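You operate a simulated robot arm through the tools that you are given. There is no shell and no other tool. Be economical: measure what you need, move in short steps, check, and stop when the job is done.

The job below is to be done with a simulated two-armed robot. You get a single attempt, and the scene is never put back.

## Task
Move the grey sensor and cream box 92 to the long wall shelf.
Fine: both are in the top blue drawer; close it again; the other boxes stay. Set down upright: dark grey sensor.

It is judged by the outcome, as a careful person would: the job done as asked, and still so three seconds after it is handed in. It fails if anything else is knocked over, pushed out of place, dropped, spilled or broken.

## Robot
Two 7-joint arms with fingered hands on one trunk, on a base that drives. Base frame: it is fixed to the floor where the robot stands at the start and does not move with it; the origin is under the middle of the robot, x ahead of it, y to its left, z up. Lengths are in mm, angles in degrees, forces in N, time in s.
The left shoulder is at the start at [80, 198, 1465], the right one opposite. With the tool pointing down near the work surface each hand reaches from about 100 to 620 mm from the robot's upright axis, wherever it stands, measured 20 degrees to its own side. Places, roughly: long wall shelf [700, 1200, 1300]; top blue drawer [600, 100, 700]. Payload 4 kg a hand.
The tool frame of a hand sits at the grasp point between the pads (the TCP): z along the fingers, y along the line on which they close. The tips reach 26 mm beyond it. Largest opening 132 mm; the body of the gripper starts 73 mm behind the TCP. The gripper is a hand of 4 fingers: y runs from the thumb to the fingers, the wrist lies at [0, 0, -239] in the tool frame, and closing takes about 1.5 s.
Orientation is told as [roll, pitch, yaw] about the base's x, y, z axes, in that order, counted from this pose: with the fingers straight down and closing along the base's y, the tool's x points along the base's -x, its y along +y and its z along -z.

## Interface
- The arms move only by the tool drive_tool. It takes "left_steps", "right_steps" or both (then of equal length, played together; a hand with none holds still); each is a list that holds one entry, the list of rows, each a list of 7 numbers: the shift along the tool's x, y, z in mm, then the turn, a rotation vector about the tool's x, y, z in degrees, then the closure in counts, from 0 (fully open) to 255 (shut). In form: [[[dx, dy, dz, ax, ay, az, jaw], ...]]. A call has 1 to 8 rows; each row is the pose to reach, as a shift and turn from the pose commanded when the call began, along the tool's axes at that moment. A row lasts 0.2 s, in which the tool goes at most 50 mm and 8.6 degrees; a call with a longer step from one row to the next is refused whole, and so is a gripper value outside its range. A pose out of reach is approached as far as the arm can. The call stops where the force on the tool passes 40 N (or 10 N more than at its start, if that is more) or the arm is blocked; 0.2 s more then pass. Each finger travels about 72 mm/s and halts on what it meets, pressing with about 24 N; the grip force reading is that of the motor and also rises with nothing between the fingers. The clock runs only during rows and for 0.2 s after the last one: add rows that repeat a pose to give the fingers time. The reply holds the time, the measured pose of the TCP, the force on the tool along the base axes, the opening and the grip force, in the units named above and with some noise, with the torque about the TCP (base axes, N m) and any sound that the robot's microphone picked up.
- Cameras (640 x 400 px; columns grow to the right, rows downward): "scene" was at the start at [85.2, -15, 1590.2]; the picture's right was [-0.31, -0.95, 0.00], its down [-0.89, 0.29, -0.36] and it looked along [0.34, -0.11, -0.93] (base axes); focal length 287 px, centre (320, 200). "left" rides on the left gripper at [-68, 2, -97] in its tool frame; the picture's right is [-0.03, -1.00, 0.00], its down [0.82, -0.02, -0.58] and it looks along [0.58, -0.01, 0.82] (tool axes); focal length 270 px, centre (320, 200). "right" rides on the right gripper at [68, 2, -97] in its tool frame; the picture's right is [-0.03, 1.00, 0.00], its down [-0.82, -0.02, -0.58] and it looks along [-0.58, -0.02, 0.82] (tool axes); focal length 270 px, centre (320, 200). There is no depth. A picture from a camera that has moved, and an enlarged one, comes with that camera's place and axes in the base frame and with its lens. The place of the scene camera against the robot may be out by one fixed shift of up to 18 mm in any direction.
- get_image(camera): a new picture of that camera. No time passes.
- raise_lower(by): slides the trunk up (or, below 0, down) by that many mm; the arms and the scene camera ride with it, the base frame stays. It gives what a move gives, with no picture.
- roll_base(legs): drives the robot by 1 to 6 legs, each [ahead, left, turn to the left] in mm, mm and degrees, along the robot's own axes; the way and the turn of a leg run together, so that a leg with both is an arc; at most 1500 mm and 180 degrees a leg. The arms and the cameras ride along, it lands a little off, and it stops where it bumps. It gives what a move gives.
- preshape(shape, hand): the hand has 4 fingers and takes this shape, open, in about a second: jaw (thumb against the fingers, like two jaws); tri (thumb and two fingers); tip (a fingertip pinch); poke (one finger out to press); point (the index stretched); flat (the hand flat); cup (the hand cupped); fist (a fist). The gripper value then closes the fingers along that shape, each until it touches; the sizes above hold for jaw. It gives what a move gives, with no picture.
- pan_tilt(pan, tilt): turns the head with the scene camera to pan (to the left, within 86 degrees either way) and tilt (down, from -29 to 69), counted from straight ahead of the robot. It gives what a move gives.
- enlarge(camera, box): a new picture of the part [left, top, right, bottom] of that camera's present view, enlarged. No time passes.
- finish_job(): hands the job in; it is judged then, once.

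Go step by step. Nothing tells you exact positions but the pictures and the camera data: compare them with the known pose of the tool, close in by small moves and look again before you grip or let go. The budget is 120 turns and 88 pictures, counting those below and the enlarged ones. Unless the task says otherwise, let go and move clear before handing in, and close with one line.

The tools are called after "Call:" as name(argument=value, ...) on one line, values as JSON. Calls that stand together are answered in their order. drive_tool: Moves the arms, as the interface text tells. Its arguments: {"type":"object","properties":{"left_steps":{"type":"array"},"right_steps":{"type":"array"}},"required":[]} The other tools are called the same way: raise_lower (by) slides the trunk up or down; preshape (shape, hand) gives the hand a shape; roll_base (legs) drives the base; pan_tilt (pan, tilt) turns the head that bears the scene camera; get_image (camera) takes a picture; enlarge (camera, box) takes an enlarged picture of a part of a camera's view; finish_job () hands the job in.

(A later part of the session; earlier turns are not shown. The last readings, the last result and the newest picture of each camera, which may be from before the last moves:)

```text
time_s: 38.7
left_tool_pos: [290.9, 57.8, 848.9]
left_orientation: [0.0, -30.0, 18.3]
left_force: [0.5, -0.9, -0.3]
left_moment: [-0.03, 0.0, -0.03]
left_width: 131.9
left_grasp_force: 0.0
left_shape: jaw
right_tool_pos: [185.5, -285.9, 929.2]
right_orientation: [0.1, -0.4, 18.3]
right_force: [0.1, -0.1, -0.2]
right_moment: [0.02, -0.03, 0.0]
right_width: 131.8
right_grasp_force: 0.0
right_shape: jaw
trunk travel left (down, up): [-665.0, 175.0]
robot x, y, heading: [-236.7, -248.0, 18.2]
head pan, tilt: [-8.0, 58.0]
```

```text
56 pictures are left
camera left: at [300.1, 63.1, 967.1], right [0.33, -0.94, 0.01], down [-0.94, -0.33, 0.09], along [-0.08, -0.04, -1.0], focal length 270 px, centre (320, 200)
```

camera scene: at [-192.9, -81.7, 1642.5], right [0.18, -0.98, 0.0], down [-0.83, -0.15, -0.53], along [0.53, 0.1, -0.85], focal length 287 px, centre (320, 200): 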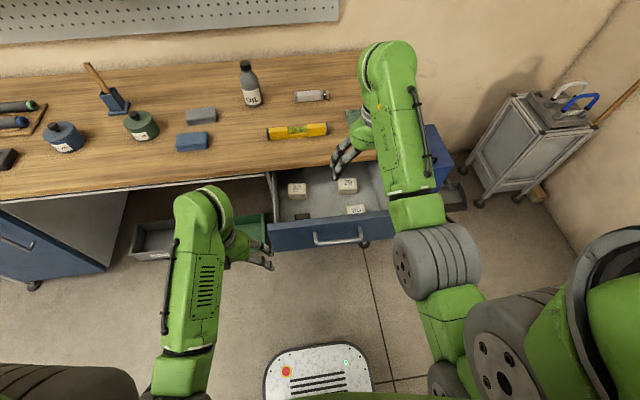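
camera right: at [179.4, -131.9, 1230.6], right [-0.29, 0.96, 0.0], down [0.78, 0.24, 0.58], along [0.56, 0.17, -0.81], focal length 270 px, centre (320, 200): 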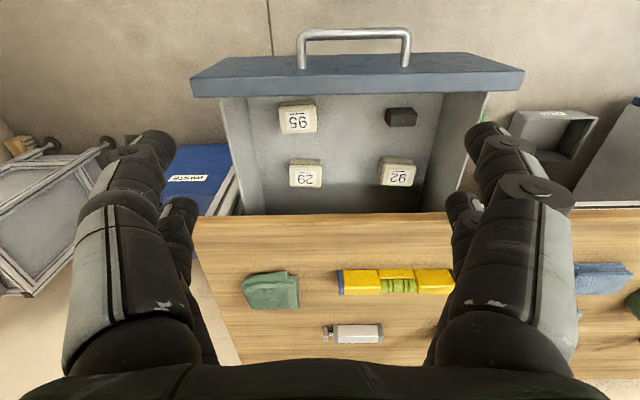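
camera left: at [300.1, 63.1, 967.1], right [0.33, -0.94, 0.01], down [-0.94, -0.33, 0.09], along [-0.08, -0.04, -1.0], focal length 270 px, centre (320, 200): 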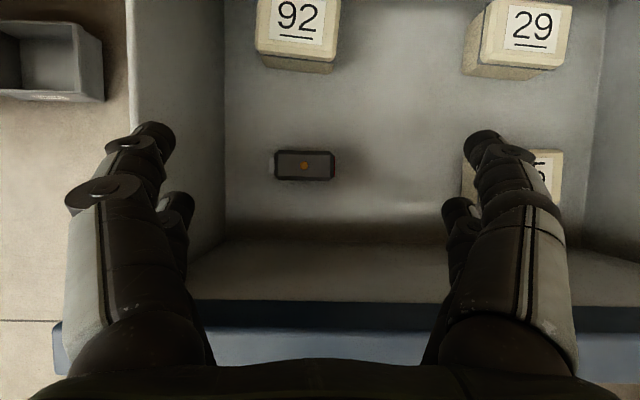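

The sensor top is at z≈738 and it lies 19 mm farther forward and 13 mm left of my TCP. I'll align, half-close, come down partway and check.

Call:
drive_tool(left_steps=[[[-8, 6, 5, 0, 0, 0, 50], [-16, 12.6, 10, 0, 0, 0, 100], [-2, 12.6, 35, 0, 0, 0, 100], [13.5, 12.6, 61.5, 0, 0, 0, 100]]])

Call:
get_image(camera="left")

Call:
get_image(camera="scene")

```text
time_s: 39.7
left_tool_pos: [305.1, 75.9, 789.6]
left_orientation: [-0.1, -29.9, 18.4]
left_force: [-0.6, -0.2, 0.4]
left_moment: [0.01, -0.01, 0.01]
left_width: 80.6
left_grasp_force: 0.0
left_shape: jaw
right_tool_pos: [185.0, -286.6, 930.1]
right_orientation: [0.2, -0.3, 18.3]
right_force: [-0.9, 0.4, -0.1]
right_moment: [-0.01, 0.01, -0.01]
right_width: 131.9
right_grasp_force: 0.0
right_shape: jaw
trunk travel left (down, up): [-665.0, 175.0]
robot x, y, heading: [-237.3, -241.4, 18.1]
head pan, tilt: [-8.0, 58.0]
```

```text
55 pictures are left
camera left: at [313.8, 81.1, 908.6], right [0.34, -0.94, 0.01], down [-0.94, -0.33, 0.09], along [-0.08, -0.04, -1.0], focal length 270 px, centre (320, 200)
```

left: 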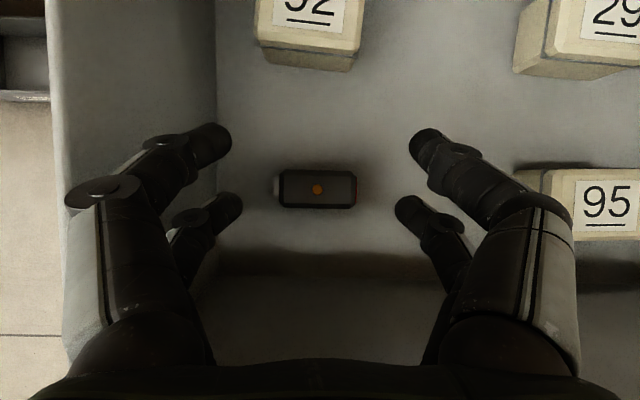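

```text
54 pictures are left
camera scene: at [-138.8, -218.0, 1492.0], right [0.18, -0.98, 0.0], down [-0.83, -0.15, -0.53], along [0.52, 0.09, -0.85], focal length 287 px, centre (320, 200)
```

scene: 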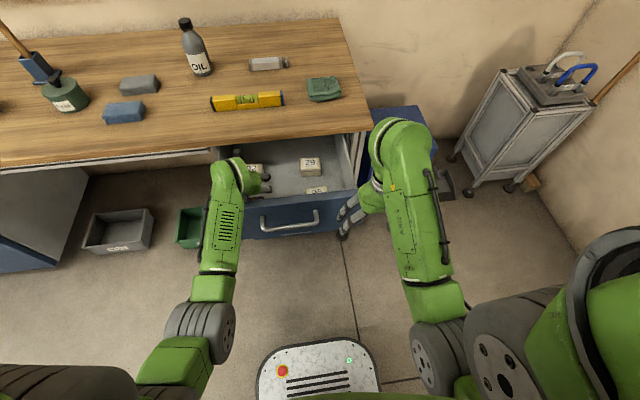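

The sensor is well centred between the fingers with clearance on all sides. I'll descend the last 54 mm.

Call:
drive_tool(left_steps=[[[9, 1, 16, 0, 0, 0, 100], [18, 1.6, 32, 0, 0, 0, 100], [25, 1.6, 46, 0, 0, 0, 100]]])

Call:
get_image(camera="left")

```text
time_s: 40.5
left_tool_pos: [307.4, 77.9, 739.9]
left_orientation: [-0.2, -30.4, 18.3]
left_force: [0.4, 2.9, 15.2]
left_moment: [-0.73, 1.38, -0.21]
left_width: 80.6
left_grasp_force: 0.1
left_shape: jaw
right_tool_pos: [183.3, -285.7, 930.9]
right_orientation: [0.1, -0.5, 18.2]
right_force: [0.0, -0.1, -0.7]
right_moment: [-0.01, 0.01, -0.03]
right_width: 131.8
right_grasp_force: 0.1
right_shape: jaw
trunk travel left (down, up): [-665.0, 175.0]
robot x, y, heading: [-238.1, -245.4, 18.4]
head pan, tilt: [-8.0, 58.0]
```

```text
53 pictures are left
camera left: at [315.4, 83.4, 858.9], right [0.33, -0.94, 0.01], down [-0.94, -0.33, 0.08], along [-0.07, -0.04, -1.0], focal length 270 px, centre (320, 200)
```

left: 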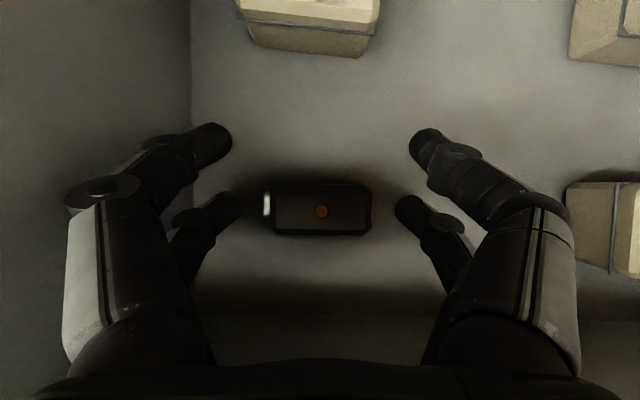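

The tips just touch the drawer floor. The sensor lines up with the rear finger pair, so I'll lift 2 mm, shift 4 mm to centre that pair, and close.

Call:
drive_tool(left_steps=[[[-4.5, 0, 0.3, 0, 0, 0, 100], [-4.5, 0, 0.3, 0, 0, 0, 130], [-4.5, 0, 0.3, 0, 0, 0, 160], [-4.5, 0, 0.3, 0, 0, 0, 190], [-4.5, 0, 0.3, 0, 0, 0, 220], [-4.5, 0, 0.3, 0, 0, 0, 255], [-4.5, 0, 0.3, 0, 0, 0, 255], [-4.5, 0, 0.3, 0, 0, 0, 255]]])

Call:
get_image(camera="left")

```text
time_s: 42.3
left_tool_pos: [309.0, 77.8, 740.0]
left_orientation: [0.0, -30.2, 18.4]
left_force: [-0.1, 1.9, 24.1]
left_moment: [-0.96, 2.25, -0.13]
left_width: 7.2
left_grasp_force: 24.1
left_shape: jaw
right_tool_pos: [183.1, -287.3, 931.0]
right_orientation: [0.1, -0.5, 18.3]
right_force: [0.0, -0.4, -0.2]
right_moment: [0.0, 0.01, -0.01]
right_width: 131.9
right_grasp_force: 0.1
right_shape: jaw
trunk travel left (down, up): [-665.0, 175.0]
robot x, y, heading: [-235.4, -243.9, 18.4]
head pan, tilt: [-8.0, 58.0]
```

```text
52 pictures are left
camera left: at [317.3, 84.0, 858.4], right [0.33, -0.94, 0.01], down [-0.94, -0.33, 0.09], along [-0.08, -0.04, -1.0], focal length 270 px, centre (320, 200)
```

left: 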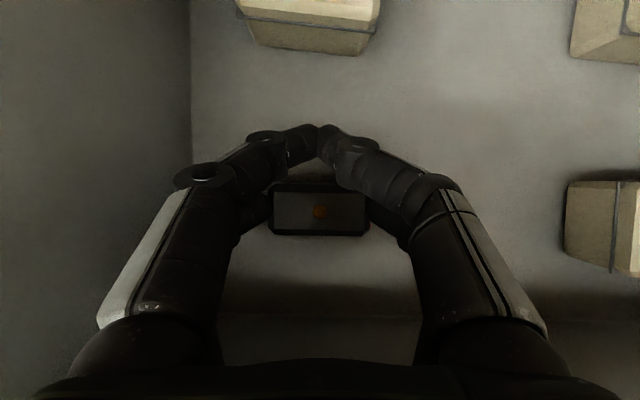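

The rear pair grips the sensor and the front pair closed ahead of it. I'll lift slowly and check the hold.

Call:
drive_tool(left_steps=[[[-5, 0, -8.7, 0, 0, 0, 255], [-12.5, 0, -21.6, 0, 0, 0, 255], [-20, 0, -34.6, 0, 0, 0, 255], [-30, 0, -52, 0, 0, 0, 255]]])

Call:
get_image(camera="left")

```text
time_s: 43.3
left_tool_pos: [311.2, 79.1, 796.9]
left_orientation: [0.0, -29.9, 18.4]
left_force: [0.3, -0.3, -0.9]
left_moment: [-0.04, 0.01, 0.0]
left_width: 6.8
left_grasp_force: 23.8
left_shape: jaw
right_tool_pos: [184.7, -286.1, 929.6]
right_orientation: [0.1, -0.4, 18.4]
right_force: [-0.2, 0.2, -0.1]
right_moment: [-0.01, -0.01, -0.01]
right_width: 131.8
right_grasp_force: 0.0
right_shape: jaw
trunk travel left (down, up): [-665.0, 175.0]
robot x, y, heading: [-237.9, -244.1, 18.3]
head pan, tilt: [-8.0, 58.0]
```

```text
51 pictures are left
camera left: at [319.5, 84.6, 914.9], right [0.33, -0.94, 0.01], down [-0.94, -0.33, 0.09], along [-0.08, -0.04, -1.0], focal length 270 px, centre (320, 200)
```

left: 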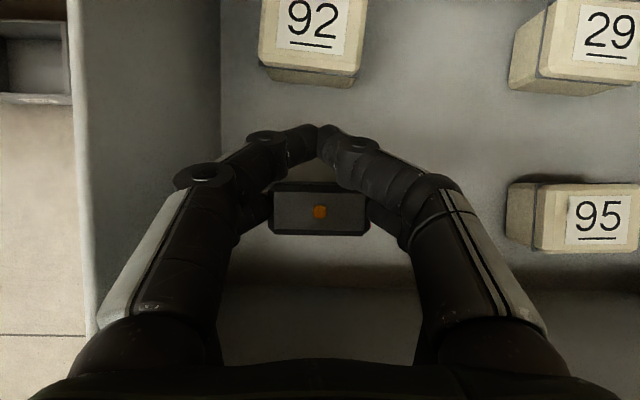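

The sensor is held rigidly and level. I'll raise the trunk and both hands clear of the bench, then look at the shelf.

Call:
raise_lower(by=175)

Call:
drive_tool(left_steps=[[[-23, 0, -40, 0, 0, 0, 255], [-46, 0, -80, 0, 0, 0, 255], [-69, 0, -120, 0, 0, 0, 255], [-92, 0, -160, 0, 0, 0, 255], [-115, 0, -200, 0, 0, 0, 255], [-138, 0, -240, 0, 0, 0, 255], [-161, 0, -280, 0, 0, 0, 255], [-180, 0, -312, 0, 0, 0, 255]]], right_steps=[[[0, 0, -20, 0, 0, 0, 0], [0, 0, -40, 0, 0, 0, 0], [0, 0, -60, 0, 0, 0, 0], [0, 0, -80, 0, 0, 0, 0], [0, 0, -100, 0, 0, 0, 0], [0, 0, -120, 0, 0, 0, 0], [0, 0, -140, 0, 0, 0, 0], [0, 0, -150, 0, 0, 0, 0]]])

Call:
roll_base(legs=[[0, 530, 0]])

Call:
pan_tilt(pan=10, tilt=25)

Call:
get_image(camera="scene")

```text
time_s: 45.2
left_tool_pos: [310.7, 78.7, 972.4]
left_orientation: [0.1, -30.1, 18.3]
left_force: [-0.5, -0.5, -1.1]
left_moment: [0.02, -0.01, -0.04]
left_width: 6.8
left_grasp_force: 24.1
left_shape: jaw
right_tool_pos: [184.3, -286.4, 1104.8]
right_orientation: [0.1, -0.4, 18.3]
right_force: [0.2, -0.5, 0.4]
right_moment: [0.03, 0.0, -0.02]
right_width: 132.1
right_grasp_force: 0.2
right_shape: jaw
trunk travel left (down, up): [-840.0, 0.0]
robot x, y, heading: [-240.5, -244.5, 18.2]
head pan, tilt: [-8.0, 58.0]
```

```text
time_s: 47.0
left_tool_pos: [310.6, 80.4, 1333.2]
left_orientation: [0.0, -29.9, 18.3]
left_force: [-0.3, -0.2, -0.5]
left_moment: [0.03, 0.01, 0.02]
left_width: 7.2
left_grasp_force: 23.5
left_shape: jaw
right_tool_pos: [184.9, -286.3, 1104.5]
right_orientation: [0.2, -0.5, 18.3]
right_force: [0.1, 0.0, -0.3]
right_moment: [-0.02, -0.01, 0.05]
right_width: 131.7
right_grasp_force: 0.1
right_shape: jaw
right hand out of reach, approached as far as the arm can: row 1, 2, 3, 4, 5, 6, 7, 8
trunk travel left (down, up): [-840.0, 0.0]
robot x, y, heading: [-238.2, -243.2, 18.2]
head pan, tilt: [-8.0, 58.0]
```

```text
time_s: 50.1
left_tool_pos: [146.3, 573.4, 1332.4]
left_orientation: [0.1, -30.0, 18.6]
left_force: [-0.7, -0.3, -1.1]
left_moment: [0.02, -0.02, 0.0]
left_width: 7.0
left_grasp_force: 23.8
left_shape: jaw
right_tool_pos: [22.9, 203.5, 1103.6]
right_orientation: [0.2, -0.4, 18.6]
right_force: [0.3, -0.1, 0.1]
right_moment: [0.0, 0.02, 0.03]
right_width: 131.8
right_grasp_force: 0.1
right_shape: jaw
trunk travel left (down, up): [-840.0, 0.0]
robot x, y, heading: [-403.9, 246.1, 18.7]
head pan, tilt: [-8.0, 58.0]
```

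```text
time_s: 51.0
left_tool_pos: [145.3, 575.4, 1332.1]
left_orientation: [-0.1, -30.0, 18.6]
left_force: [1.2, 0.0, -0.9]
left_moment: [0.01, 0.0, -0.03]
left_width: 7.2
left_grasp_force: 24.1
left_shape: jaw
right_tool_pos: [20.9, 205.8, 1106.1]
right_orientation: [0.1, -0.4, 18.5]
right_force: [-0.1, -0.4, 0.8]
right_moment: [0.02, 0.0, -0.01]
right_width: 131.9
right_grasp_force: 0.0
right_shape: jaw
trunk travel left (down, up): [-840.0, 0.0]
robot x, y, heading: [-399.5, 248.6, 18.5]
head pan, tilt: [10.0, 25.0]
```

```text
50 pictures are left
camera scene: at [-290.0, 305.0, 1714.6], right [0.48, -0.88, 0.0], down [-0.37, -0.2, -0.91], along [0.8, 0.43, -0.42], focal length 287 px, centre (320, 200)
```

scene: 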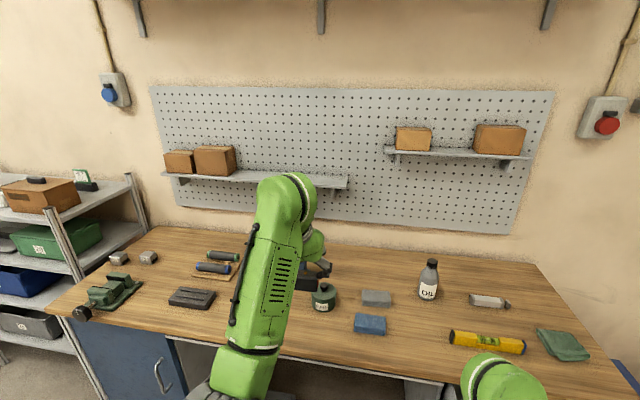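

By triangulation the shelf's front edge is at about n≈1020 and z≈1235, running from s≈466 to 1400, with the right half free. I'll drive toward the bench (base front under the edge) and look again.

Call:
roll_base(legs=[[430, 0, 0]])

Call:
pan_tilt(pan=25, tilt=30)

Call:
get_image(camera="scene")

Call:
get_image(camera="left")

```text
time_s: 53.7
left_tool_pos: [549.7, 710.7, 1333.6]
left_orientation: [-0.1, -30.0, 18.7]
left_force: [0.1, 0.3, -0.8]
left_moment: [-0.01, 0.03, 0.0]
left_width: 7.0
left_grasp_force: 24.3
left_shape: jaw
right_tool_pos: [426.3, 343.8, 1106.3]
right_orientation: [0.1, -0.5, 18.7]
right_force: [-0.3, -0.9, -0.1]
right_moment: [0.04, -0.03, 0.01]
right_width: 132.2
right_grasp_force: 0.0
right_shape: jaw
trunk travel left (down, up): [-840.0, 0.0]
robot x, y, heading: [4.6, 386.5, 18.5]
head pan, tilt: [10.0, 25.0]
```

```text
time_s: 54.4
left_tool_pos: [552.5, 712.5, 1333.8]
left_orientation: [0.0, -30.0, 18.7]
left_force: [0.5, -0.2, 0.1]
left_moment: [0.01, 0.03, -0.03]
left_width: 6.8
left_grasp_force: 24.3
left_shape: jaw
right_tool_pos: [429.0, 343.4, 1104.9]
right_orientation: [0.1, -0.4, 18.6]
right_force: [-1.0, 0.7, -0.1]
right_moment: [-0.01, 0.03, 0.02]
right_width: 132.0
right_grasp_force: 0.1
right_shape: jaw
trunk travel left (down, up): [-840.0, 0.0]
robot x, y, heading: [2.7, 383.6, 18.7]
head pan, tilt: [25.0, 30.0]
```

```text
49 pictures are left
camera scene: at [101.7, 459.5, 1706.8], right [0.69, -0.72, 0.0], down [-0.36, -0.34, -0.87], along [0.63, 0.6, -0.5], focal length 287 px, centre (320, 200)
```

scene: 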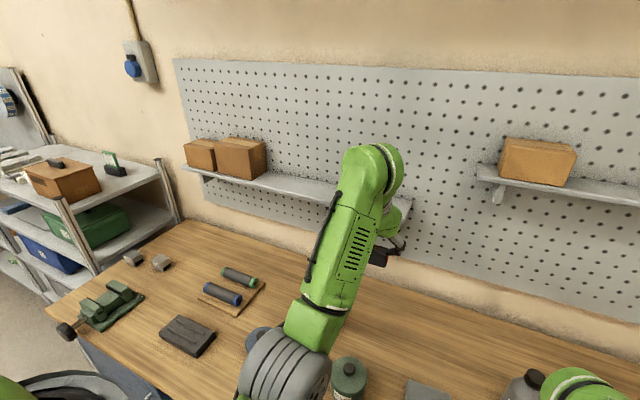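

```text
48 pictures are left
camera left: at [560.9, 717.5, 1451.2], right [0.34, -0.94, 0.01], down [-0.94, -0.34, 0.09], along [-0.08, -0.04, -1.0], focal length 270 px, centre (320, 200)
```

left: 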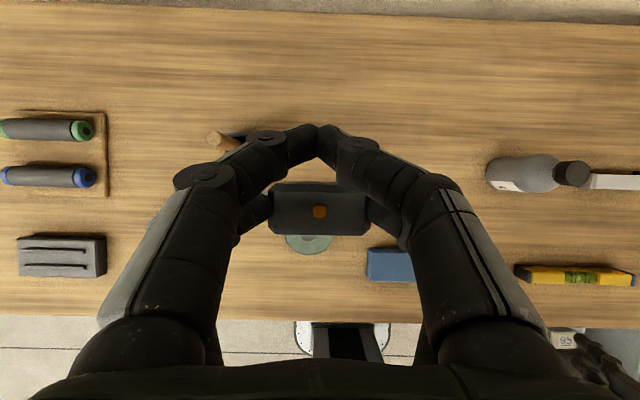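

The hand is still short of the shelf. I'll edge the base forward and left, and extend the arm a little so the wrist camera sees the shelf from above.

Call:
roll_base(legs=[[80, 70, 0]])

Call:
drive_tool(left_steps=[[[-17, 0, 10, 0, 0, 0, 255], [-35, 0, 20, 0, 0, 0, 255], [-52, 0, 30, 0, 0, 0, 255], [-69, 0, 40, 0, 0, 0, 255]]])

Call:
get_image(camera="left")

```text
time_s: 55.6
left_tool_pos: [600.8, 794.1, 1338.0]
left_orientation: [0.3, -30.3, 18.5]
left_force: [-0.2, -0.3, -0.1]
left_moment: [0.07, 0.0, 0.03]
left_width: 7.0
left_grasp_force: 23.7
left_shape: jaw
right_tool_pos: [479.1, 429.0, 1105.7]
right_orientation: [0.5, -0.7, 18.7]
right_force: [-0.3, -1.3, 0.8]
right_moment: [0.07, -0.02, 0.02]
right_width: 132.0
right_grasp_force: 0.1
right_shape: jaw
trunk travel left (down, up): [-840.0, 0.0]
robot x, y, heading: [61.6, 477.6, 18.7]
head pan, tilt: [25.0, 30.0]
```

```text
time_s: 56.6
left_tool_pos: [685.1, 834.6, 1330.7]
left_orientation: [-0.1, -29.8, 18.9]
left_force: [1.2, 0.5, -0.3]
left_moment: [0.0, 0.0, -0.06]
left_width: 6.7
left_grasp_force: 24.2
left_shape: jaw
right_tool_pos: [485.5, 438.6, 1104.1]
right_orientation: [0.1, -0.2, 18.7]
right_force: [0.4, 0.5, 0.1]
right_moment: [-0.02, 0.01, 0.01]
right_width: 132.0
right_grasp_force: 0.1
right_shape: jaw
trunk travel left (down, up): [-840.0, 0.0]
robot x, y, heading: [59.2, 472.8, 18.8]
head pan, tilt: [25.0, 30.0]
```

```text
47 pictures are left
camera left: at [694.7, 839.7, 1448.9], right [0.34, -0.94, 0.02], down [-0.94, -0.34, 0.1], along [-0.08, -0.05, -1.0], focal length 270 px, centre (320, 200)
```

left: 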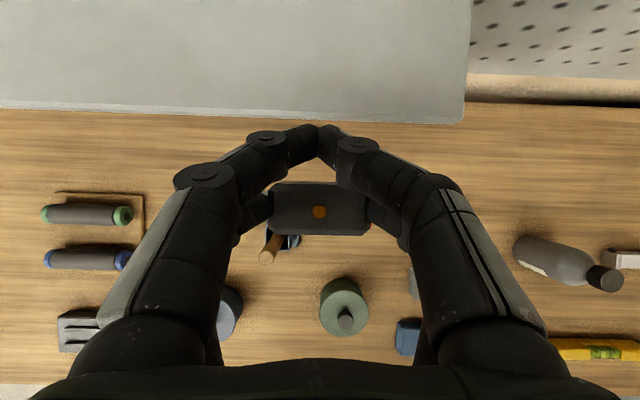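

The shelf's right front corner is in view. I'll raise the hand 60 mm for parallax to get its height.

Call:
drive_tool(left_steps=[[[-10, 0, -17.3, 0, 0, 0, 255], [-20, 0, -34.6, 0, 0, 0, 255], [-30, 0, -52, 0, 0, 0, 255]]])

Call:
get_image(camera="left")

Call:
get_image(camera="scene")

```text
time_s: 57.4
left_tool_pos: [685.0, 829.1, 1390.5]
left_orientation: [-0.1, -29.9, 18.7]
left_force: [-0.1, 0.7, 0.0]
left_moment: [0.0, 0.0, 0.0]
left_width: 7.0
left_grasp_force: 23.9
left_shape: jaw
right_tool_pos: [484.7, 437.5, 1104.3]
right_orientation: [0.1, -0.3, 18.7]
right_force: [-0.4, 0.0, 0.0]
right_moment: [-0.03, 0.02, 0.01]
right_width: 131.7
right_grasp_force: 0.1
right_shape: jaw
trunk travel left (down, up): [-840.0, 0.0]
robot x, y, heading: [60.5, 476.7, 18.5]
head pan, tilt: [25.0, 30.0]
```

```text
46 pictures are left
camera left: at [693.8, 835.4, 1510.0], right [0.34, -0.94, 0.01], down [-0.94, -0.34, 0.09], along [-0.08, -0.05, -1.0], focal length 270 px, centre (320, 200)
```

left: 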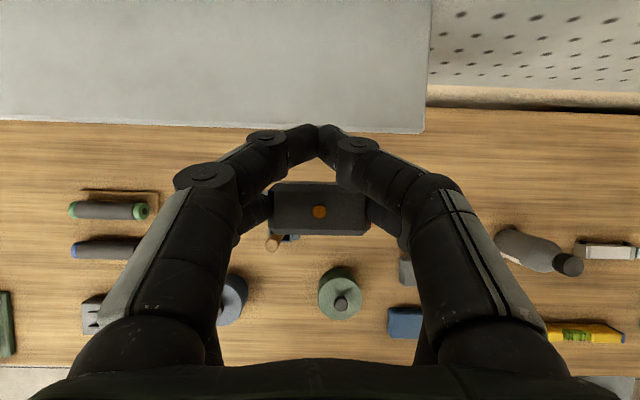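

```text
45 pictures are left
camera scene: at [157.8, 552.3, 1706.5], right [0.69, -0.72, 0.0], down [-0.36, -0.35, -0.87], along [0.63, 0.6, -0.5], focal length 287 px, centre (320, 200)
```

scene: 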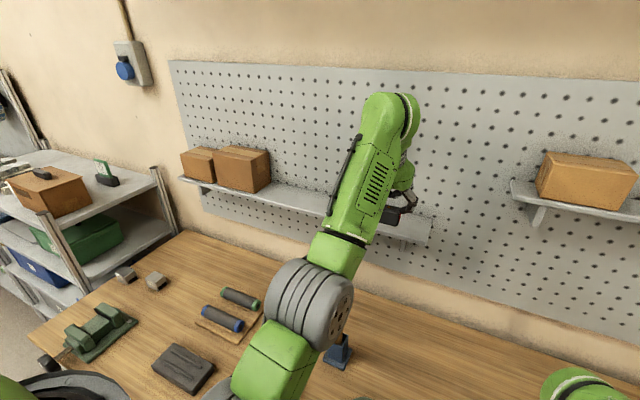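

The shelf top is at z≈1255, with its right front corner at n≈965, s≈473. I'll bring the base 60 mm closer, then extend over the shelf and check.

Call:
roll_base(legs=[[60, 0, 0]])

Call:
drive_tool(left_steps=[[[-12, 0, 7, 0, 0, 0, 255], [-24, 0, 14, 0, 0, 0, 255], [-35.5, 0, 20.5, 0, 0, 0, 255], [-28, 0, 33, 0, 0, 0, 255], [-20.5, 0, 46.5, 0, 0, 0, 255]]])

Call:
get_image(camera="left")

Call:
get_image(camera="scene")

```text
time_s: 58.3
left_tool_pos: [693.7, 832.7, 1399.2]
left_orientation: [-0.1, -30.6, 18.7]
left_force: [-1.6, 0.0, -0.9]
left_moment: [0.01, -0.09, -0.02]
left_width: 7.2
left_grasp_force: 24.2
left_shape: jaw
right_tool_pos: [497.0, 440.5, 1109.0]
right_orientation: [0.1, -0.9, 18.7]
right_force: [-0.8, -0.6, -0.7]
right_moment: [0.0, -0.06, 0.03]
right_width: 131.8
right_grasp_force: 0.1
right_shape: jaw
trunk travel left (down, up): [-840.0, 0.0]
robot x, y, heading: [80.8, 482.5, 18.7]
head pan, tilt: [25.0, 30.0]
stopped in leg 1: the robot was blocked; the commanded pose is now the measured one
```

```text
time_s: 59.5
left_tool_pos: [747.0, 851.8, 1362.2]
left_orientation: [-0.2, -30.0, 18.8]
left_force: [-0.3, -0.2, -0.7]
left_moment: [-0.03, 0.01, 0.01]
left_width: 6.7
left_grasp_force: 24.0
left_shape: jaw
right_tool_pos: [505.8, 443.1, 1105.4]
right_orientation: [0.1, -0.3, 18.8]
right_force: [-0.1, 0.2, 0.3]
right_moment: [0.02, 0.01, 0.02]
right_width: 131.9
right_grasp_force: 0.1
right_shape: jaw
trunk travel left (down, up): [-840.0, 0.0]
robot x, y, heading: [82.0, 484.1, 18.3]
head pan, tilt: [25.0, 30.0]
```

```text
44 pictures are left
camera left: at [755.4, 856.3, 1479.8], right [0.34, -0.94, 0.01], down [-0.94, -0.34, 0.09], along [-0.08, -0.05, -1.0], focal length 270 px, centre (320, 200)
```

left: 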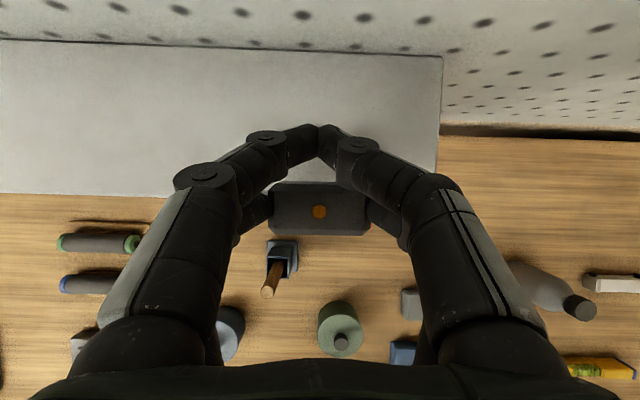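

```text
43 pictures are left
camera scene: at [180.2, 559.6, 1706.6], right [0.69, -0.72, 0.0], down [-0.36, -0.35, -0.87], along [0.63, 0.6, -0.5], focal length 287 px, centre (320, 200)
```

scene: 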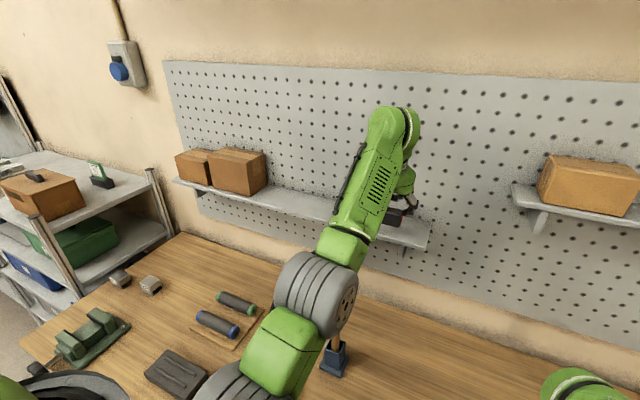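

The base touched something and stopped about 20 mm in, but the arm still reaches. I'll move over the shelf's mid-depth and come down partway.

Call:
drive_tool(left_steps=[[[-14, 0, 8, 0, 0, 0, 255], [-27.7, 0, 16, 0, 0, 0, 255], [-15, 0, 37, 0, 0, 0, 255], [-2.7, 0, 59.3, 0, 0, 0, 255]]])

Call:
get_image(camera="left")

Call:
enlarge(camera="scene", box=[300, 80, 480, 280])

```text
time_s: 60.5
left_tool_pos: [771.4, 858.6, 1319.3]
left_orientation: [0.0, -31.0, 18.7]
left_force: [4.2, 1.4, 20.8]
left_moment: [0.0, 0.03, -0.02]
left_width: 7.2
left_grasp_force: 24.0
left_shape: jaw
right_tool_pos: [502.0, 442.1, 1106.0]
right_orientation: [0.1, -0.5, 18.7]
right_force: [0.4, -0.4, 0.5]
right_moment: [0.0, 0.01, 0.02]
right_width: 131.9
right_grasp_force: 0.0
right_shape: jaw
trunk travel left (down, up): [-840.0, 0.0]
robot x, y, heading: [81.5, 481.6, 18.9]
head pan, tilt: [25.0, 30.0]
```

```text
42 pictures are left
camera left: at [778.7, 863.6, 1438.6], right [0.34, -0.94, 0.01], down [-0.94, -0.34, 0.07], along [-0.07, -0.04, -1.0], focal length 270 px, centre (320, 200)
```

left: 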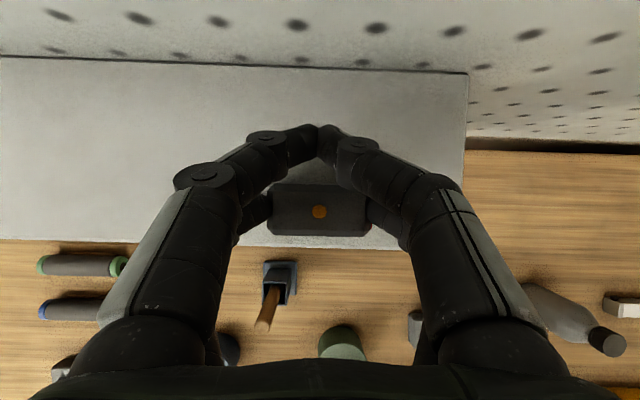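

```text
2.00 times, centred on (390, 180) of scene
camera zoom: at [173.7, 556.5, 1707.7], right [0.69, -0.72, 0.0], down [-0.36, -0.34, -0.87], along [0.63, 0.6, -0.5], focal length 573 px, centre (180, 240)
```

zoom: 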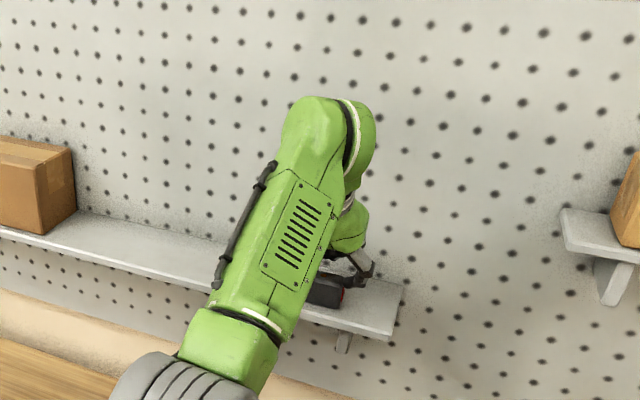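

The force shows the sensor's underside is already on the shelf (contact directly below the TCP, shelf top at ~1290). It's only about 12 mm in from the edge, so I'll lift slightly and move it deeper.

Call:
drive_tool(left_steps=[[[-5, 0, -8.7, 0, 0, 0, 255], [-13, 0, -4, 0, 0, 0, 255], [-22.3, 0, 1.3, 0, 0, 0, 255], [-22.3, 0, 1.3, 0, 0, 0, 255]]])

Call:
get_image(camera="left")

```text
time_s: 61.5
left_tool_pos: [792.6, 864.7, 1321.2]
left_orientation: [-0.2, -29.9, 18.7]
left_force: [0.4, -0.5, -0.9]
left_moment: [0.02, -0.01, 0.01]
left_width: 6.9
left_grasp_force: 24.1
left_shape: jaw
right_tool_pos: [505.9, 443.1, 1105.5]
right_orientation: [0.1, -0.3, 18.7]
right_force: [0.9, -0.5, 0.1]
right_moment: [0.02, -0.01, -0.01]
right_width: 131.8
right_grasp_force: 0.0
right_shape: jaw
trunk travel left (down, up): [-840.0, 0.0]
robot x, y, heading: [83.2, 485.5, 19.1]
head pan, tilt: [25.0, 30.0]
```

```text
40 pictures are left
camera left: at [801.9, 871.3, 1439.7], right [0.34, -0.94, 0.01], down [-0.94, -0.34, 0.09], along [-0.08, -0.05, -1.0], focal length 270 px, centre (320, 200)
```

left: 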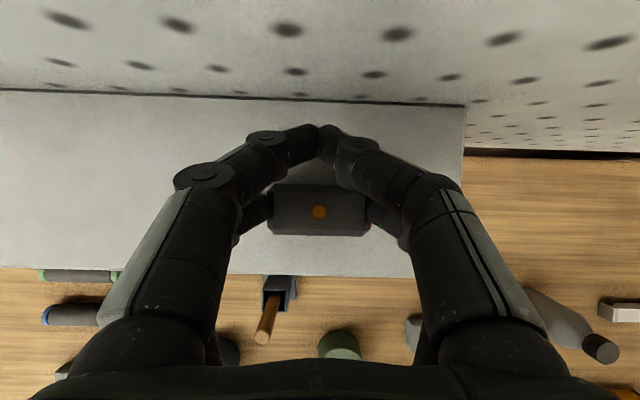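

The sensor is now well inside the shelf. I'll lower it gently onto the surface.

Call:
drive_tool(left_steps=[[[0.5, 0, 0.9, 0, 0, 0, 255], [1, 0, 1.7, 0, 0, 0, 255], [1.5, 0, 2.6, 0, 0, 0, 255], [2, 0, 3.5, 0, 0, 0, 255]]])

```text
time_s: 62.5
left_tool_pos: [793.4, 865.5, 1321.8]
left_orientation: [-0.1, -30.4, 18.6]
left_force: [0.7, -0.4, 6.2]
left_moment: [-0.02, 0.04, 0.01]
left_width: 7.0
left_grasp_force: 24.3
left_shape: jaw
right_tool_pos: [503.8, 442.8, 1105.6]
right_orientation: [0.1, -0.5, 18.7]
right_force: [0.2, -0.1, -0.1]
right_moment: [0.01, 0.01, 0.02]
right_width: 131.7
right_grasp_force: 0.0
right_shape: jaw
trunk travel left (down, up): [-840.0, 0.0]
robot x, y, heading: [79.3, 483.7, 18.9]
head pan, tilt: [25.0, 30.0]
```

The sensor is in contact with a light load. I'll open the fingers.

Call:
drive_tool(left_steps=[[[0, 0, 0, 0, 0, 0, 220], [0, 0, 0, 0, 0, 0, 180], [0, 0, 0, 0, 0, 0, 140], [0, 0, 0, 0, 0, 0, 110], [0, 0, 0, 0, 0, 0, 100], [0, 0, 0, 0, 0, 0, 100], [0, 0, 0, 0, 0, 0, 100]]])

Call:
get_image(camera="left")

```text
time_s: 64.1
left_tool_pos: [794.2, 865.7, 1318.6]
left_orientation: [-0.2, -30.0, 18.8]
left_force: [0.5, -1.2, -0.5]
left_moment: [-0.02, 0.01, 0.03]
left_width: 79.7
left_grasp_force: 0.1
left_shape: jaw
right_tool_pos: [505.9, 442.8, 1104.9]
right_orientation: [0.1, -0.3, 18.7]
right_force: [0.9, -0.1, 0.0]
right_moment: [0.0, -0.02, 0.0]
right_width: 131.8
right_grasp_force: 0.1
right_shape: jaw
trunk travel left (down, up): [-840.0, 0.0]
robot x, y, heading: [85.4, 484.7, 18.8]
head pan, tilt: [25.0, 30.0]
```

```text
39 pictures are left
camera left: at [802.2, 871.7, 1436.7], right [0.34, -0.94, 0.01], down [-0.94, -0.34, 0.09], along [-0.08, -0.04, -1.0], focal length 270 px, centre (320, 200)
```

left: 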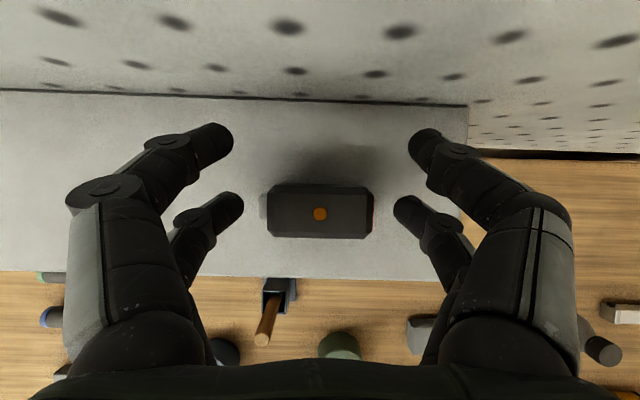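

The sensor stands upright on the shelf and the fingers are clear. I'll lift straight up, retract, and drive back for the box.

Call:
drive_tool(left_steps=[[[-12, 0, -21, 0, 0, 0, 100], [-24, 0, -42, 0, 0, 0, 100], [-36, 0, -62, 0, 0, 0, 100], [-12, 0, -76, 0, 0, 0, 100], [14, 0, -91, 0, 0, 0, 100], [40, 0, -106, 0, 0, 0, 100]]])

Call:
get_image(camera="left")

Call:
roll_base(legs=[[-530, 0, 0]])

Call:
roll_base(legs=[[0, -560, 0]])

Call:
pan_tilt(pan=5, tilt=45)

Call:
get_image(camera="scene")

```text
time_s: 65.5
left_tool_pos: [709.3, 838.6, 1391.6]
left_orientation: [-0.1, -30.2, 18.7]
left_force: [-0.1, 0.3, 0.3]
left_moment: [-0.01, -0.02, -0.02]
left_width: 79.9
left_grasp_force: 0.0
left_shape: jaw
right_tool_pos: [504.4, 443.4, 1104.9]
right_orientation: [0.2, -0.4, 18.7]
right_force: [-0.2, 0.0, 0.8]
right_moment: [0.01, -0.01, 0.0]
right_width: 131.9
right_grasp_force: 0.1
right_shape: jaw
trunk travel left (down, up): [-840.0, 0.0]
robot x, y, heading: [82.4, 486.7, 18.7]
head pan, tilt: [25.0, 30.0]
```

```text
38 pictures are left
camera left: at [718.0, 843.8, 1509.8], right [0.34, -0.94, 0.01], down [-0.94, -0.34, 0.09], along [-0.08, -0.04, -1.0], focal length 270 px, centre (320, 200)
```

left: 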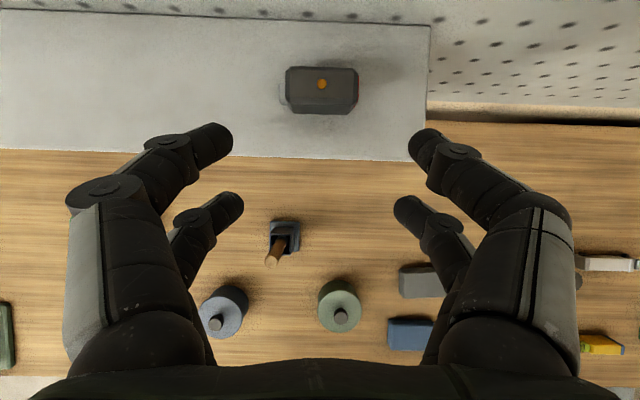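

```text
time_s: 68.5
left_tool_pos: [218.8, 674.3, 1388.5]
left_orientation: [0.0, -30.0, 19.0]
left_force: [0.4, 0.8, 0.2]
left_moment: [0.03, 0.04, -0.01]
left_width: 80.0
left_grasp_force: 0.1
left_shape: jaw
right_tool_pos: [15.3, 277.7, 1103.6]
right_orientation: [0.0, -0.3, 19.0]
right_force: [0.4, 0.8, 0.4]
right_moment: [0.01, 0.02, -0.02]
right_width: 132.0
right_grasp_force: 0.0
right_shape: jaw
trunk travel left (down, up): [-840.0, 0.0]
robot x, y, heading: [-409.1, 314.6, 19.2]
head pan, tilt: [25.0, 30.0]
```

```text
time_s: 71.7
left_tool_pos: [395.0, 155.6, 1390.4]
left_orientation: [-0.2, -30.0, 19.4]
left_force: [-0.6, -0.3, -0.2]
left_moment: [0.02, -0.04, -0.02]
left_width: 79.7
left_grasp_force: 0.2
left_shape: jaw
right_tool_pos: [193.3, -242.8, 1106.2]
right_orientation: [-0.2, -0.4, 19.3]
right_force: [0.0, 0.3, -0.2]
right_moment: [-0.01, 0.01, 0.01]
right_width: 131.9
right_grasp_force: 0.0
right_shape: jaw
trunk travel left (down, up): [-840.0, 0.0]
robot x, y, heading: [-228.2, -207.4, 19.2]
head pan, tilt: [25.0, 30.0]
```

```text
time_s: 72.5
left_tool_pos: [396.5, 152.9, 1389.8]
left_orientation: [-0.1, -30.0, 19.3]
left_force: [1.1, 0.0, 0.7]
left_moment: [0.0, -0.02, -0.03]
left_width: 79.7
left_grasp_force: 0.1
left_shape: jaw
right_tool_pos: [194.3, -244.6, 1104.2]
right_orientation: [0.1, -0.4, 19.3]
right_force: [0.3, 0.4, -0.2]
right_moment: [0.02, -0.02, 0.0]
right_width: 131.8
right_grasp_force: 0.1
right_shape: jaw
trunk travel left (down, up): [-840.0, 0.0]
robot x, y, heading: [-231.4, -209.5, 19.2]
head pan, tilt: [5.0, 45.0]
```

```text
37 pictures are left
camera scene: at [-124.2, -162.8, 1684.1], right [0.41, -0.91, 0.0], down [-0.64, -0.29, -0.71], along [0.64, 0.29, -0.71], focal length 287 px, centre (320, 200)
```

scene: 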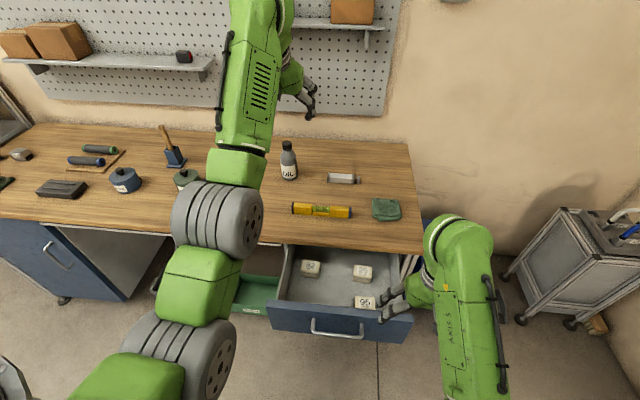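

The drawer is unchanged and the sensor is visible on the shelf. For the box I'll use the left hand at 45° tilt, which keeps its camera clear of the bench edge, and lower it above the box.

Call:
drive_tool(left_steps=[[[21, -6, 31, 0, -2, 0, 100], [42, -12, 62, 0, -4, 0, 100], [63, -18, 93, 0, -6, 0, 100], [84, -24, 125, 0, -8, 0, 80], [105, -30, 156, 0, -10, 0, 60], [126, -36, 187, 0, -12, 0, 60], [146, -41, 218, 0, -14, 0, 60], [167, -45, 250, 0, -15, 0, 60]]])

Call:
raise_lower(by=-200)

Call:
get_image(camera="left")

```text
time_s: 74.3
left_tool_pos: [395.6, 103.2, 1087.7]
left_orientation: [0.0, -45.1, 19.4]
left_force: [-0.6, -1.1, 0.1]
left_moment: [-0.01, 0.02, 0.02]
left_width: 100.4
left_grasp_force: 0.0
left_shape: jaw
right_tool_pos: [193.4, -244.1, 1105.3]
right_orientation: [0.0, -0.4, 19.4]
right_force: [-0.3, 0.7, 0.1]
right_moment: [0.02, -0.02, 0.01]
right_width: 131.9
right_grasp_force: 0.1
right_shape: jaw
trunk travel left (down, up): [-840.0, 0.0]
robot x, y, heading: [-230.7, -205.1, 19.0]
head pan, tilt: [5.0, 45.0]
```

```text
time_s: 76.5
left_tool_pos: [394.5, 103.6, 889.4]
left_orientation: [-0.2, -45.3, 19.3]
left_force: [-0.8, -1.2, 3.0]
left_moment: [0.24, -0.01, -0.02]
left_width: 100.9
left_grasp_force: 0.0
left_shape: jaw
right_tool_pos: [193.4, -245.3, 905.8]
right_orientation: [0.0, -0.4, 19.3]
right_force: [0.5, -0.2, 0.6]
right_moment: [0.01, -0.02, 0.01]
right_width: 131.9
right_grasp_force: 0.0
right_shape: jaw
trunk travel left (down, up): [-640.0, 200.0]
robot x, y, heading: [-231.6, -207.7, 19.2]
head pan, tilt: [5.0, 45.0]
```

```text
36 pictures are left
camera left: at [373.7, 98.4, 1005.9], right [0.35, -0.94, 0.02], down [-0.92, -0.34, -0.17], along [0.17, 0.04, -0.98], focal length 270 px, centre (320, 200)
```

left: 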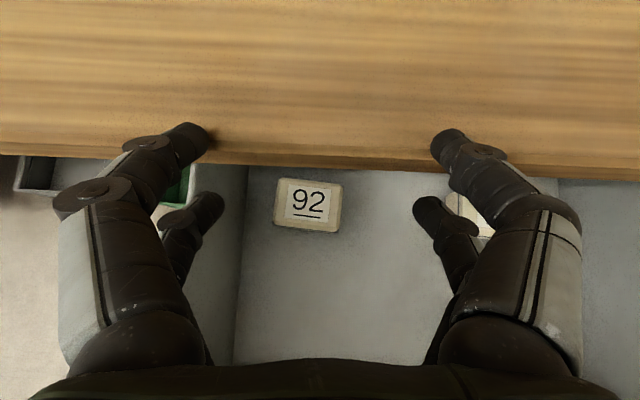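

The box centre is near n≈428, s≈-17, partly under the bench edge, so I'll approach along the 45° finger direction. First I'll back off and down to a staging point.

Call:
drive_tool(left_steps=[[[21, 0, -21, 0, 0, 0, 80], [42, 0, -42, 0, 0, 0, 80], [63, 0, -63, 0, 0, 0, 80], [84, 0, -42, 0, 0, 0, 80], [104.6, 0, -21, 0, 0, 0, 80]]])

Call:
get_image(camera="left")

```text
time_s: 77.7
left_tool_pos: [311.5, 73.0, 829.2]
left_orientation: [-0.2, -45.0, 19.3]
left_force: [0.1, 0.5, -1.0]
left_moment: [-0.03, 0.0, 0.01]
left_width: 90.8
left_grasp_force: 0.0
left_shape: jaw
right_tool_pos: [194.7, -244.4, 904.2]
right_orientation: [0.1, -0.3, 19.3]
right_force: [0.0, -0.2, -0.6]
right_moment: [0.01, -0.01, -0.01]
right_width: 132.0
right_grasp_force: 0.1
right_shape: jaw
trunk travel left (down, up): [-640.0, 200.0]
robot x, y, heading: [-226.3, -206.9, 19.4]
head pan, tilt: [5.0, 45.0]
```

```text
35 pictures are left
camera left: at [290.1, 68.7, 946.9], right [0.35, -0.94, 0.02], down [-0.92, -0.34, -0.17], along [0.17, 0.04, -0.99], focal length 270 px, centre (320, 200)
```

left: 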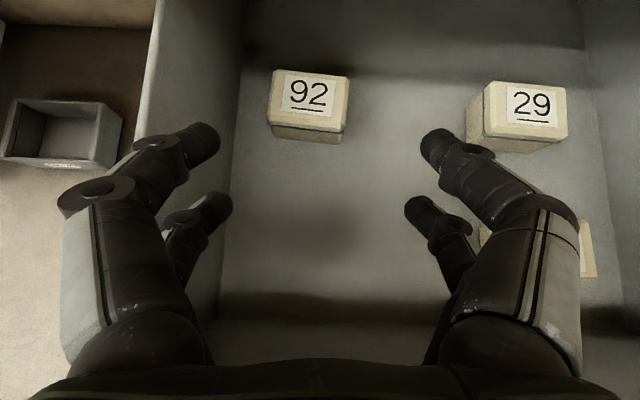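

The box top is at z≈720 and the floor at ≈688, so the box is only about 33 mm tall. The right hand at 30° (camera to the rear) suits this grasp better, so I'll retract the left hand and shift the base left.

Call:
drive_tool(left_steps=[[[-20, 0, -30, 0, 0, 0, 80], [-40, 0, -60, 0, 0, 0, 80], [-55, 0, -95, 0, 0, 0, 80], [-70, 0, -130, 0, 0, 0, 80], [-85, 0, -170, 0, 0, 0, 80], [-95, 0, -210, 0, 0, 0, 80], [-106, 0, -247, 0, 0, 0, 80]]], right_steps=[[[-10, 0, -10, 0, 0, 0, 60], [-20, 0, -20, 0, 0, 0, 60], [-30, 0, -30, 0, 0, 0, 60], [-40, 0, -40, 0, 0, 0, 60], [-60, 0, -50, 0, 0, 0, 60], [-80, 0, -60, 0, 0, 0, 60], [-100, 0, -70, 0, 0, 0, 60]]])

Call:
roll_base(legs=[[0, 130, 0]])

```text
time_s: 79.3
left_tool_pos: [217.7, 39.3, 1079.2]
left_orientation: [-0.1, -45.0, 19.4]
left_force: [1.3, -0.2, -0.5]
left_moment: [0.0, 0.0, 0.01]
left_width: 90.9
left_grasp_force: 0.0
left_shape: jaw
right_tool_pos: [303.3, -206.9, 956.9]
right_orientation: [0.1, -0.4, 19.2]
right_force: [0.1, -0.3, 0.5]
right_moment: [0.0, 0.02, 0.01]
right_width: 101.4
right_grasp_force: 0.1
right_shape: jaw
right hand out of reach, approached as far as the arm can: row 1, 2, 3, 4, 5, 6, 7
trunk travel left (down, up): [-640.0, 200.0]
robot x, y, heading: [-231.8, -208.0, 19.5]
head pan, tilt: [5.0, 45.0]
```

```text
time_s: 80.6
left_tool_pos: [178.0, 158.8, 1081.3]
left_orientation: [0.0, -45.0, 19.1]
left_force: [0.1, 0.8, 0.4]
left_moment: [0.0, -0.03, -0.02]
left_width: 91.1
left_grasp_force: 0.0
left_shape: jaw
right_tool_pos: [262.6, -88.3, 956.3]
right_orientation: [0.2, -0.4, 19.3]
right_force: [0.9, 0.5, -0.1]
right_moment: [0.0, -0.02, 0.0]
right_width: 101.4
right_grasp_force: 0.1
right_shape: jaw
trunk travel left (down, up): [-640.0, 200.0]
robot x, y, heading: [-268.6, -87.8, 19.3]
head pan, tilt: [5.0, 45.0]
```

I'll move the left hand aside while tilting the right hand 30° and bringing it to a staging point above and behind the box.

Call:
drive_tool(left_steps=[[[0, 30, 0, 0, 0, 0, 80], [0, 60, 0, 0, 0, 0, 80], [0, 90, 0, 0, 0, 0, 80], [0, 120, 0, 0, 0, 0, 80], [0, 150, 0, 0, 0, 0, 80], [0, 180, 0, 0, 0, 0, 80], [0, 180, 0, 0, 0, 0, 80]]], right_steps=[[[-10, 0, 0, 0, -4, 0, 60], [-30, 10, 0, 0, -8, 0, 60], [-50, 35, 15, 0, -13, 0, 60], [-70, 65, 35, 0, -18, 0, 60], [-90, 95, 55, 0, -23, 0, 60], [-110, 122, 75, 0, -27, 0, 60], [-126, 145, 90, 0, -30, 0, 60]]])

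Call:
get_image(camera="right")

```text
time_s: 82.2
left_tool_pos: [117.1, 328.5, 1078.8]
left_orientation: [-0.1, -45.0, 19.4]
left_force: [-0.6, -0.2, 0.2]
left_moment: [0.01, 0.03, 0.0]
left_width: 90.9
left_grasp_force: 0.1
left_shape: jaw
right_tool_pos: [333.4, 94.1, 866.4]
right_orientation: [0.2, -30.6, 19.1]
right_force: [-0.1, 0.0, 0.5]
right_moment: [0.01, 0.01, 0.01]
right_width: 101.3
right_grasp_force: 0.1
right_shape: jaw
trunk travel left (down, up): [-640.0, 200.0]
robot x, y, heading: [-273.9, -90.1, 19.2]
head pan, tilt: [5.0, 45.0]
```

```text
34 pictures are left
camera right: at [231.1, 59.1, 913.8], right [-0.31, 0.95, 0.02], down [0.39, 0.11, 0.91], along [0.87, 0.29, -0.41], focal length 270 px, centre (320, 200)
```

right: 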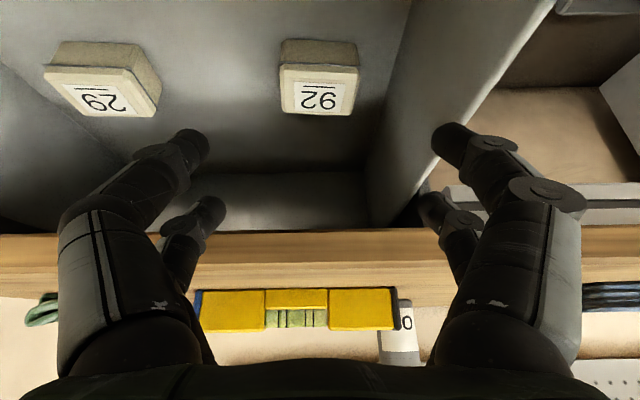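

The box is at n≈427, s≈-16. I'll advance along the finger direction, stopping about 50 mm short to check.

Call:
drive_tool(right_steps=[[[1, -4, 25, 0, 0, 0, 73], [2, -8, 50, 0, 0, 0, 73], [4, -8, 78, 0, 0, 0, 73], [6, -8, 105, 0, 0, 0, 73]]])

Call:
get_image(camera="right")

Call:
get_image(camera="scene")

```text
time_s: 83.2
left_tool_pos: [118.4, 328.1, 1079.7]
left_orientation: [-0.1, -45.0, 19.4]
left_force: [-0.2, -0.5, -0.3]
left_moment: [0.01, 0.02, -0.04]
left_width: 90.9
left_grasp_force: 0.1
left_shape: jaw
right_tool_pos: [380.7, 100.4, 772.6]
right_orientation: [0.1, -30.4, 19.3]
right_force: [-0.1, 0.8, -0.1]
right_moment: [-0.01, -0.03, -0.02]
right_width: 94.6
right_grasp_force: 0.1
right_shape: jaw
trunk travel left (down, up): [-640.0, 200.0]
robot x, y, heading: [-270.6, -85.1, 19.3]
head pan, tilt: [5.0, 45.0]
```

```text
33 pictures are left
camera right: at [279.0, 67.0, 821.1], right [-0.31, 0.95, 0.01], down [0.4, 0.11, 0.91], along [0.87, 0.29, -0.41], focal length 270 px, centre (320, 200)
```

right: 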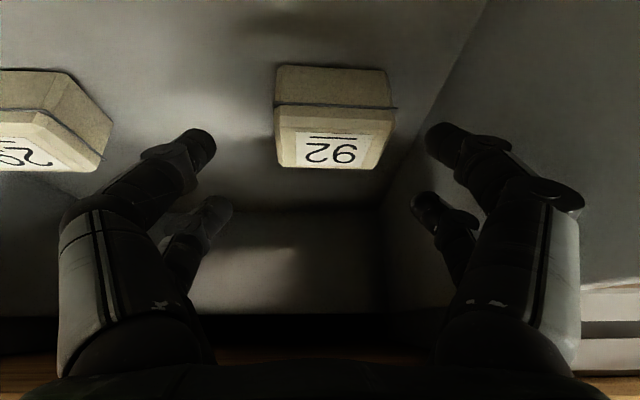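

```text
32 pictures are left
camera scene: at [-165.4, -42.1, 1484.0], right [0.41, -0.91, 0.0], down [-0.65, -0.29, -0.71], along [0.64, 0.29, -0.71], focal length 287 px, centre (320, 200)
```

scene: 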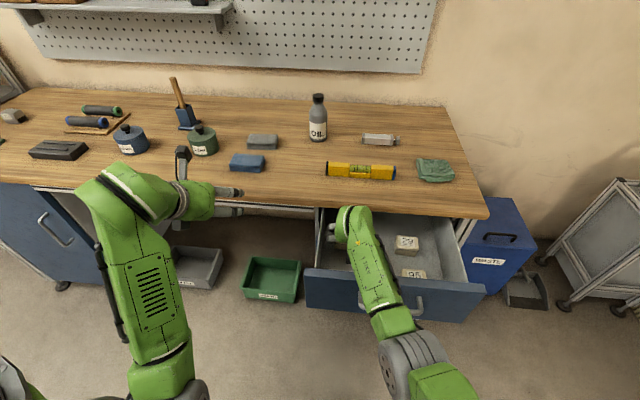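

The alignment is good and the fingers straddle the box with clearance to the wall. I'll do the final descent.

Call:
drive_tool(right_steps=[[[1, 0, 20, 0, 0, 0, 73], [2, 0, 40, 0, 0, 0, 73], [3, 0, 50, 0, 0, 0, 73], [3.4, 0, 55.8, 0, 0, 0, 73]]])

Call:
get_image(camera="right")

```text
time_s: 84.2
left_tool_pos: [117.2, 328.5, 1080.1]
left_orientation: [-0.1, -45.0, 19.3]
left_force: [-0.4, 0.6, -0.9]
left_moment: [0.0, 0.03, 0.0]
left_width: 90.9
left_grasp_force: 0.1
left_shape: jaw
right_tool_pos: [404.1, 107.7, 723.2]
right_orientation: [0.2, -30.4, 19.1]
right_force: [-0.5, 0.2, -1.3]
right_moment: [0.03, 0.01, 0.0]
right_width: 94.4
right_grasp_force: 0.0
right_shape: jaw
trunk travel left (down, up): [-640.0, 200.0]
robot x, y, heading: [-269.7, -89.6, 19.4]
head pan, tilt: [5.0, 45.0]
```

```text
31 pictures are left
camera right: at [302.7, 74.4, 771.9], right [-0.31, 0.95, 0.01], down [0.4, 0.11, 0.91], along [0.87, 0.29, -0.41], focal length 270 px, centre (320, 200)
```

right: 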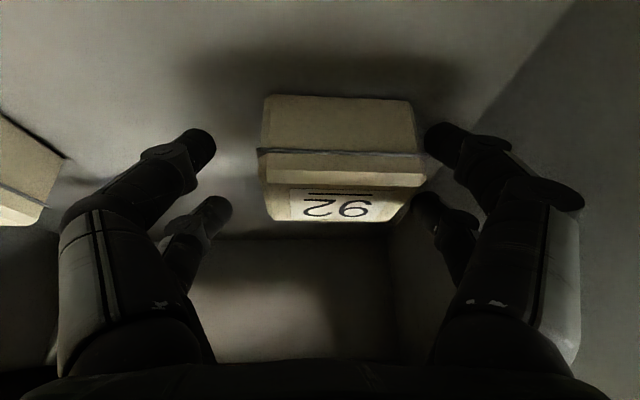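

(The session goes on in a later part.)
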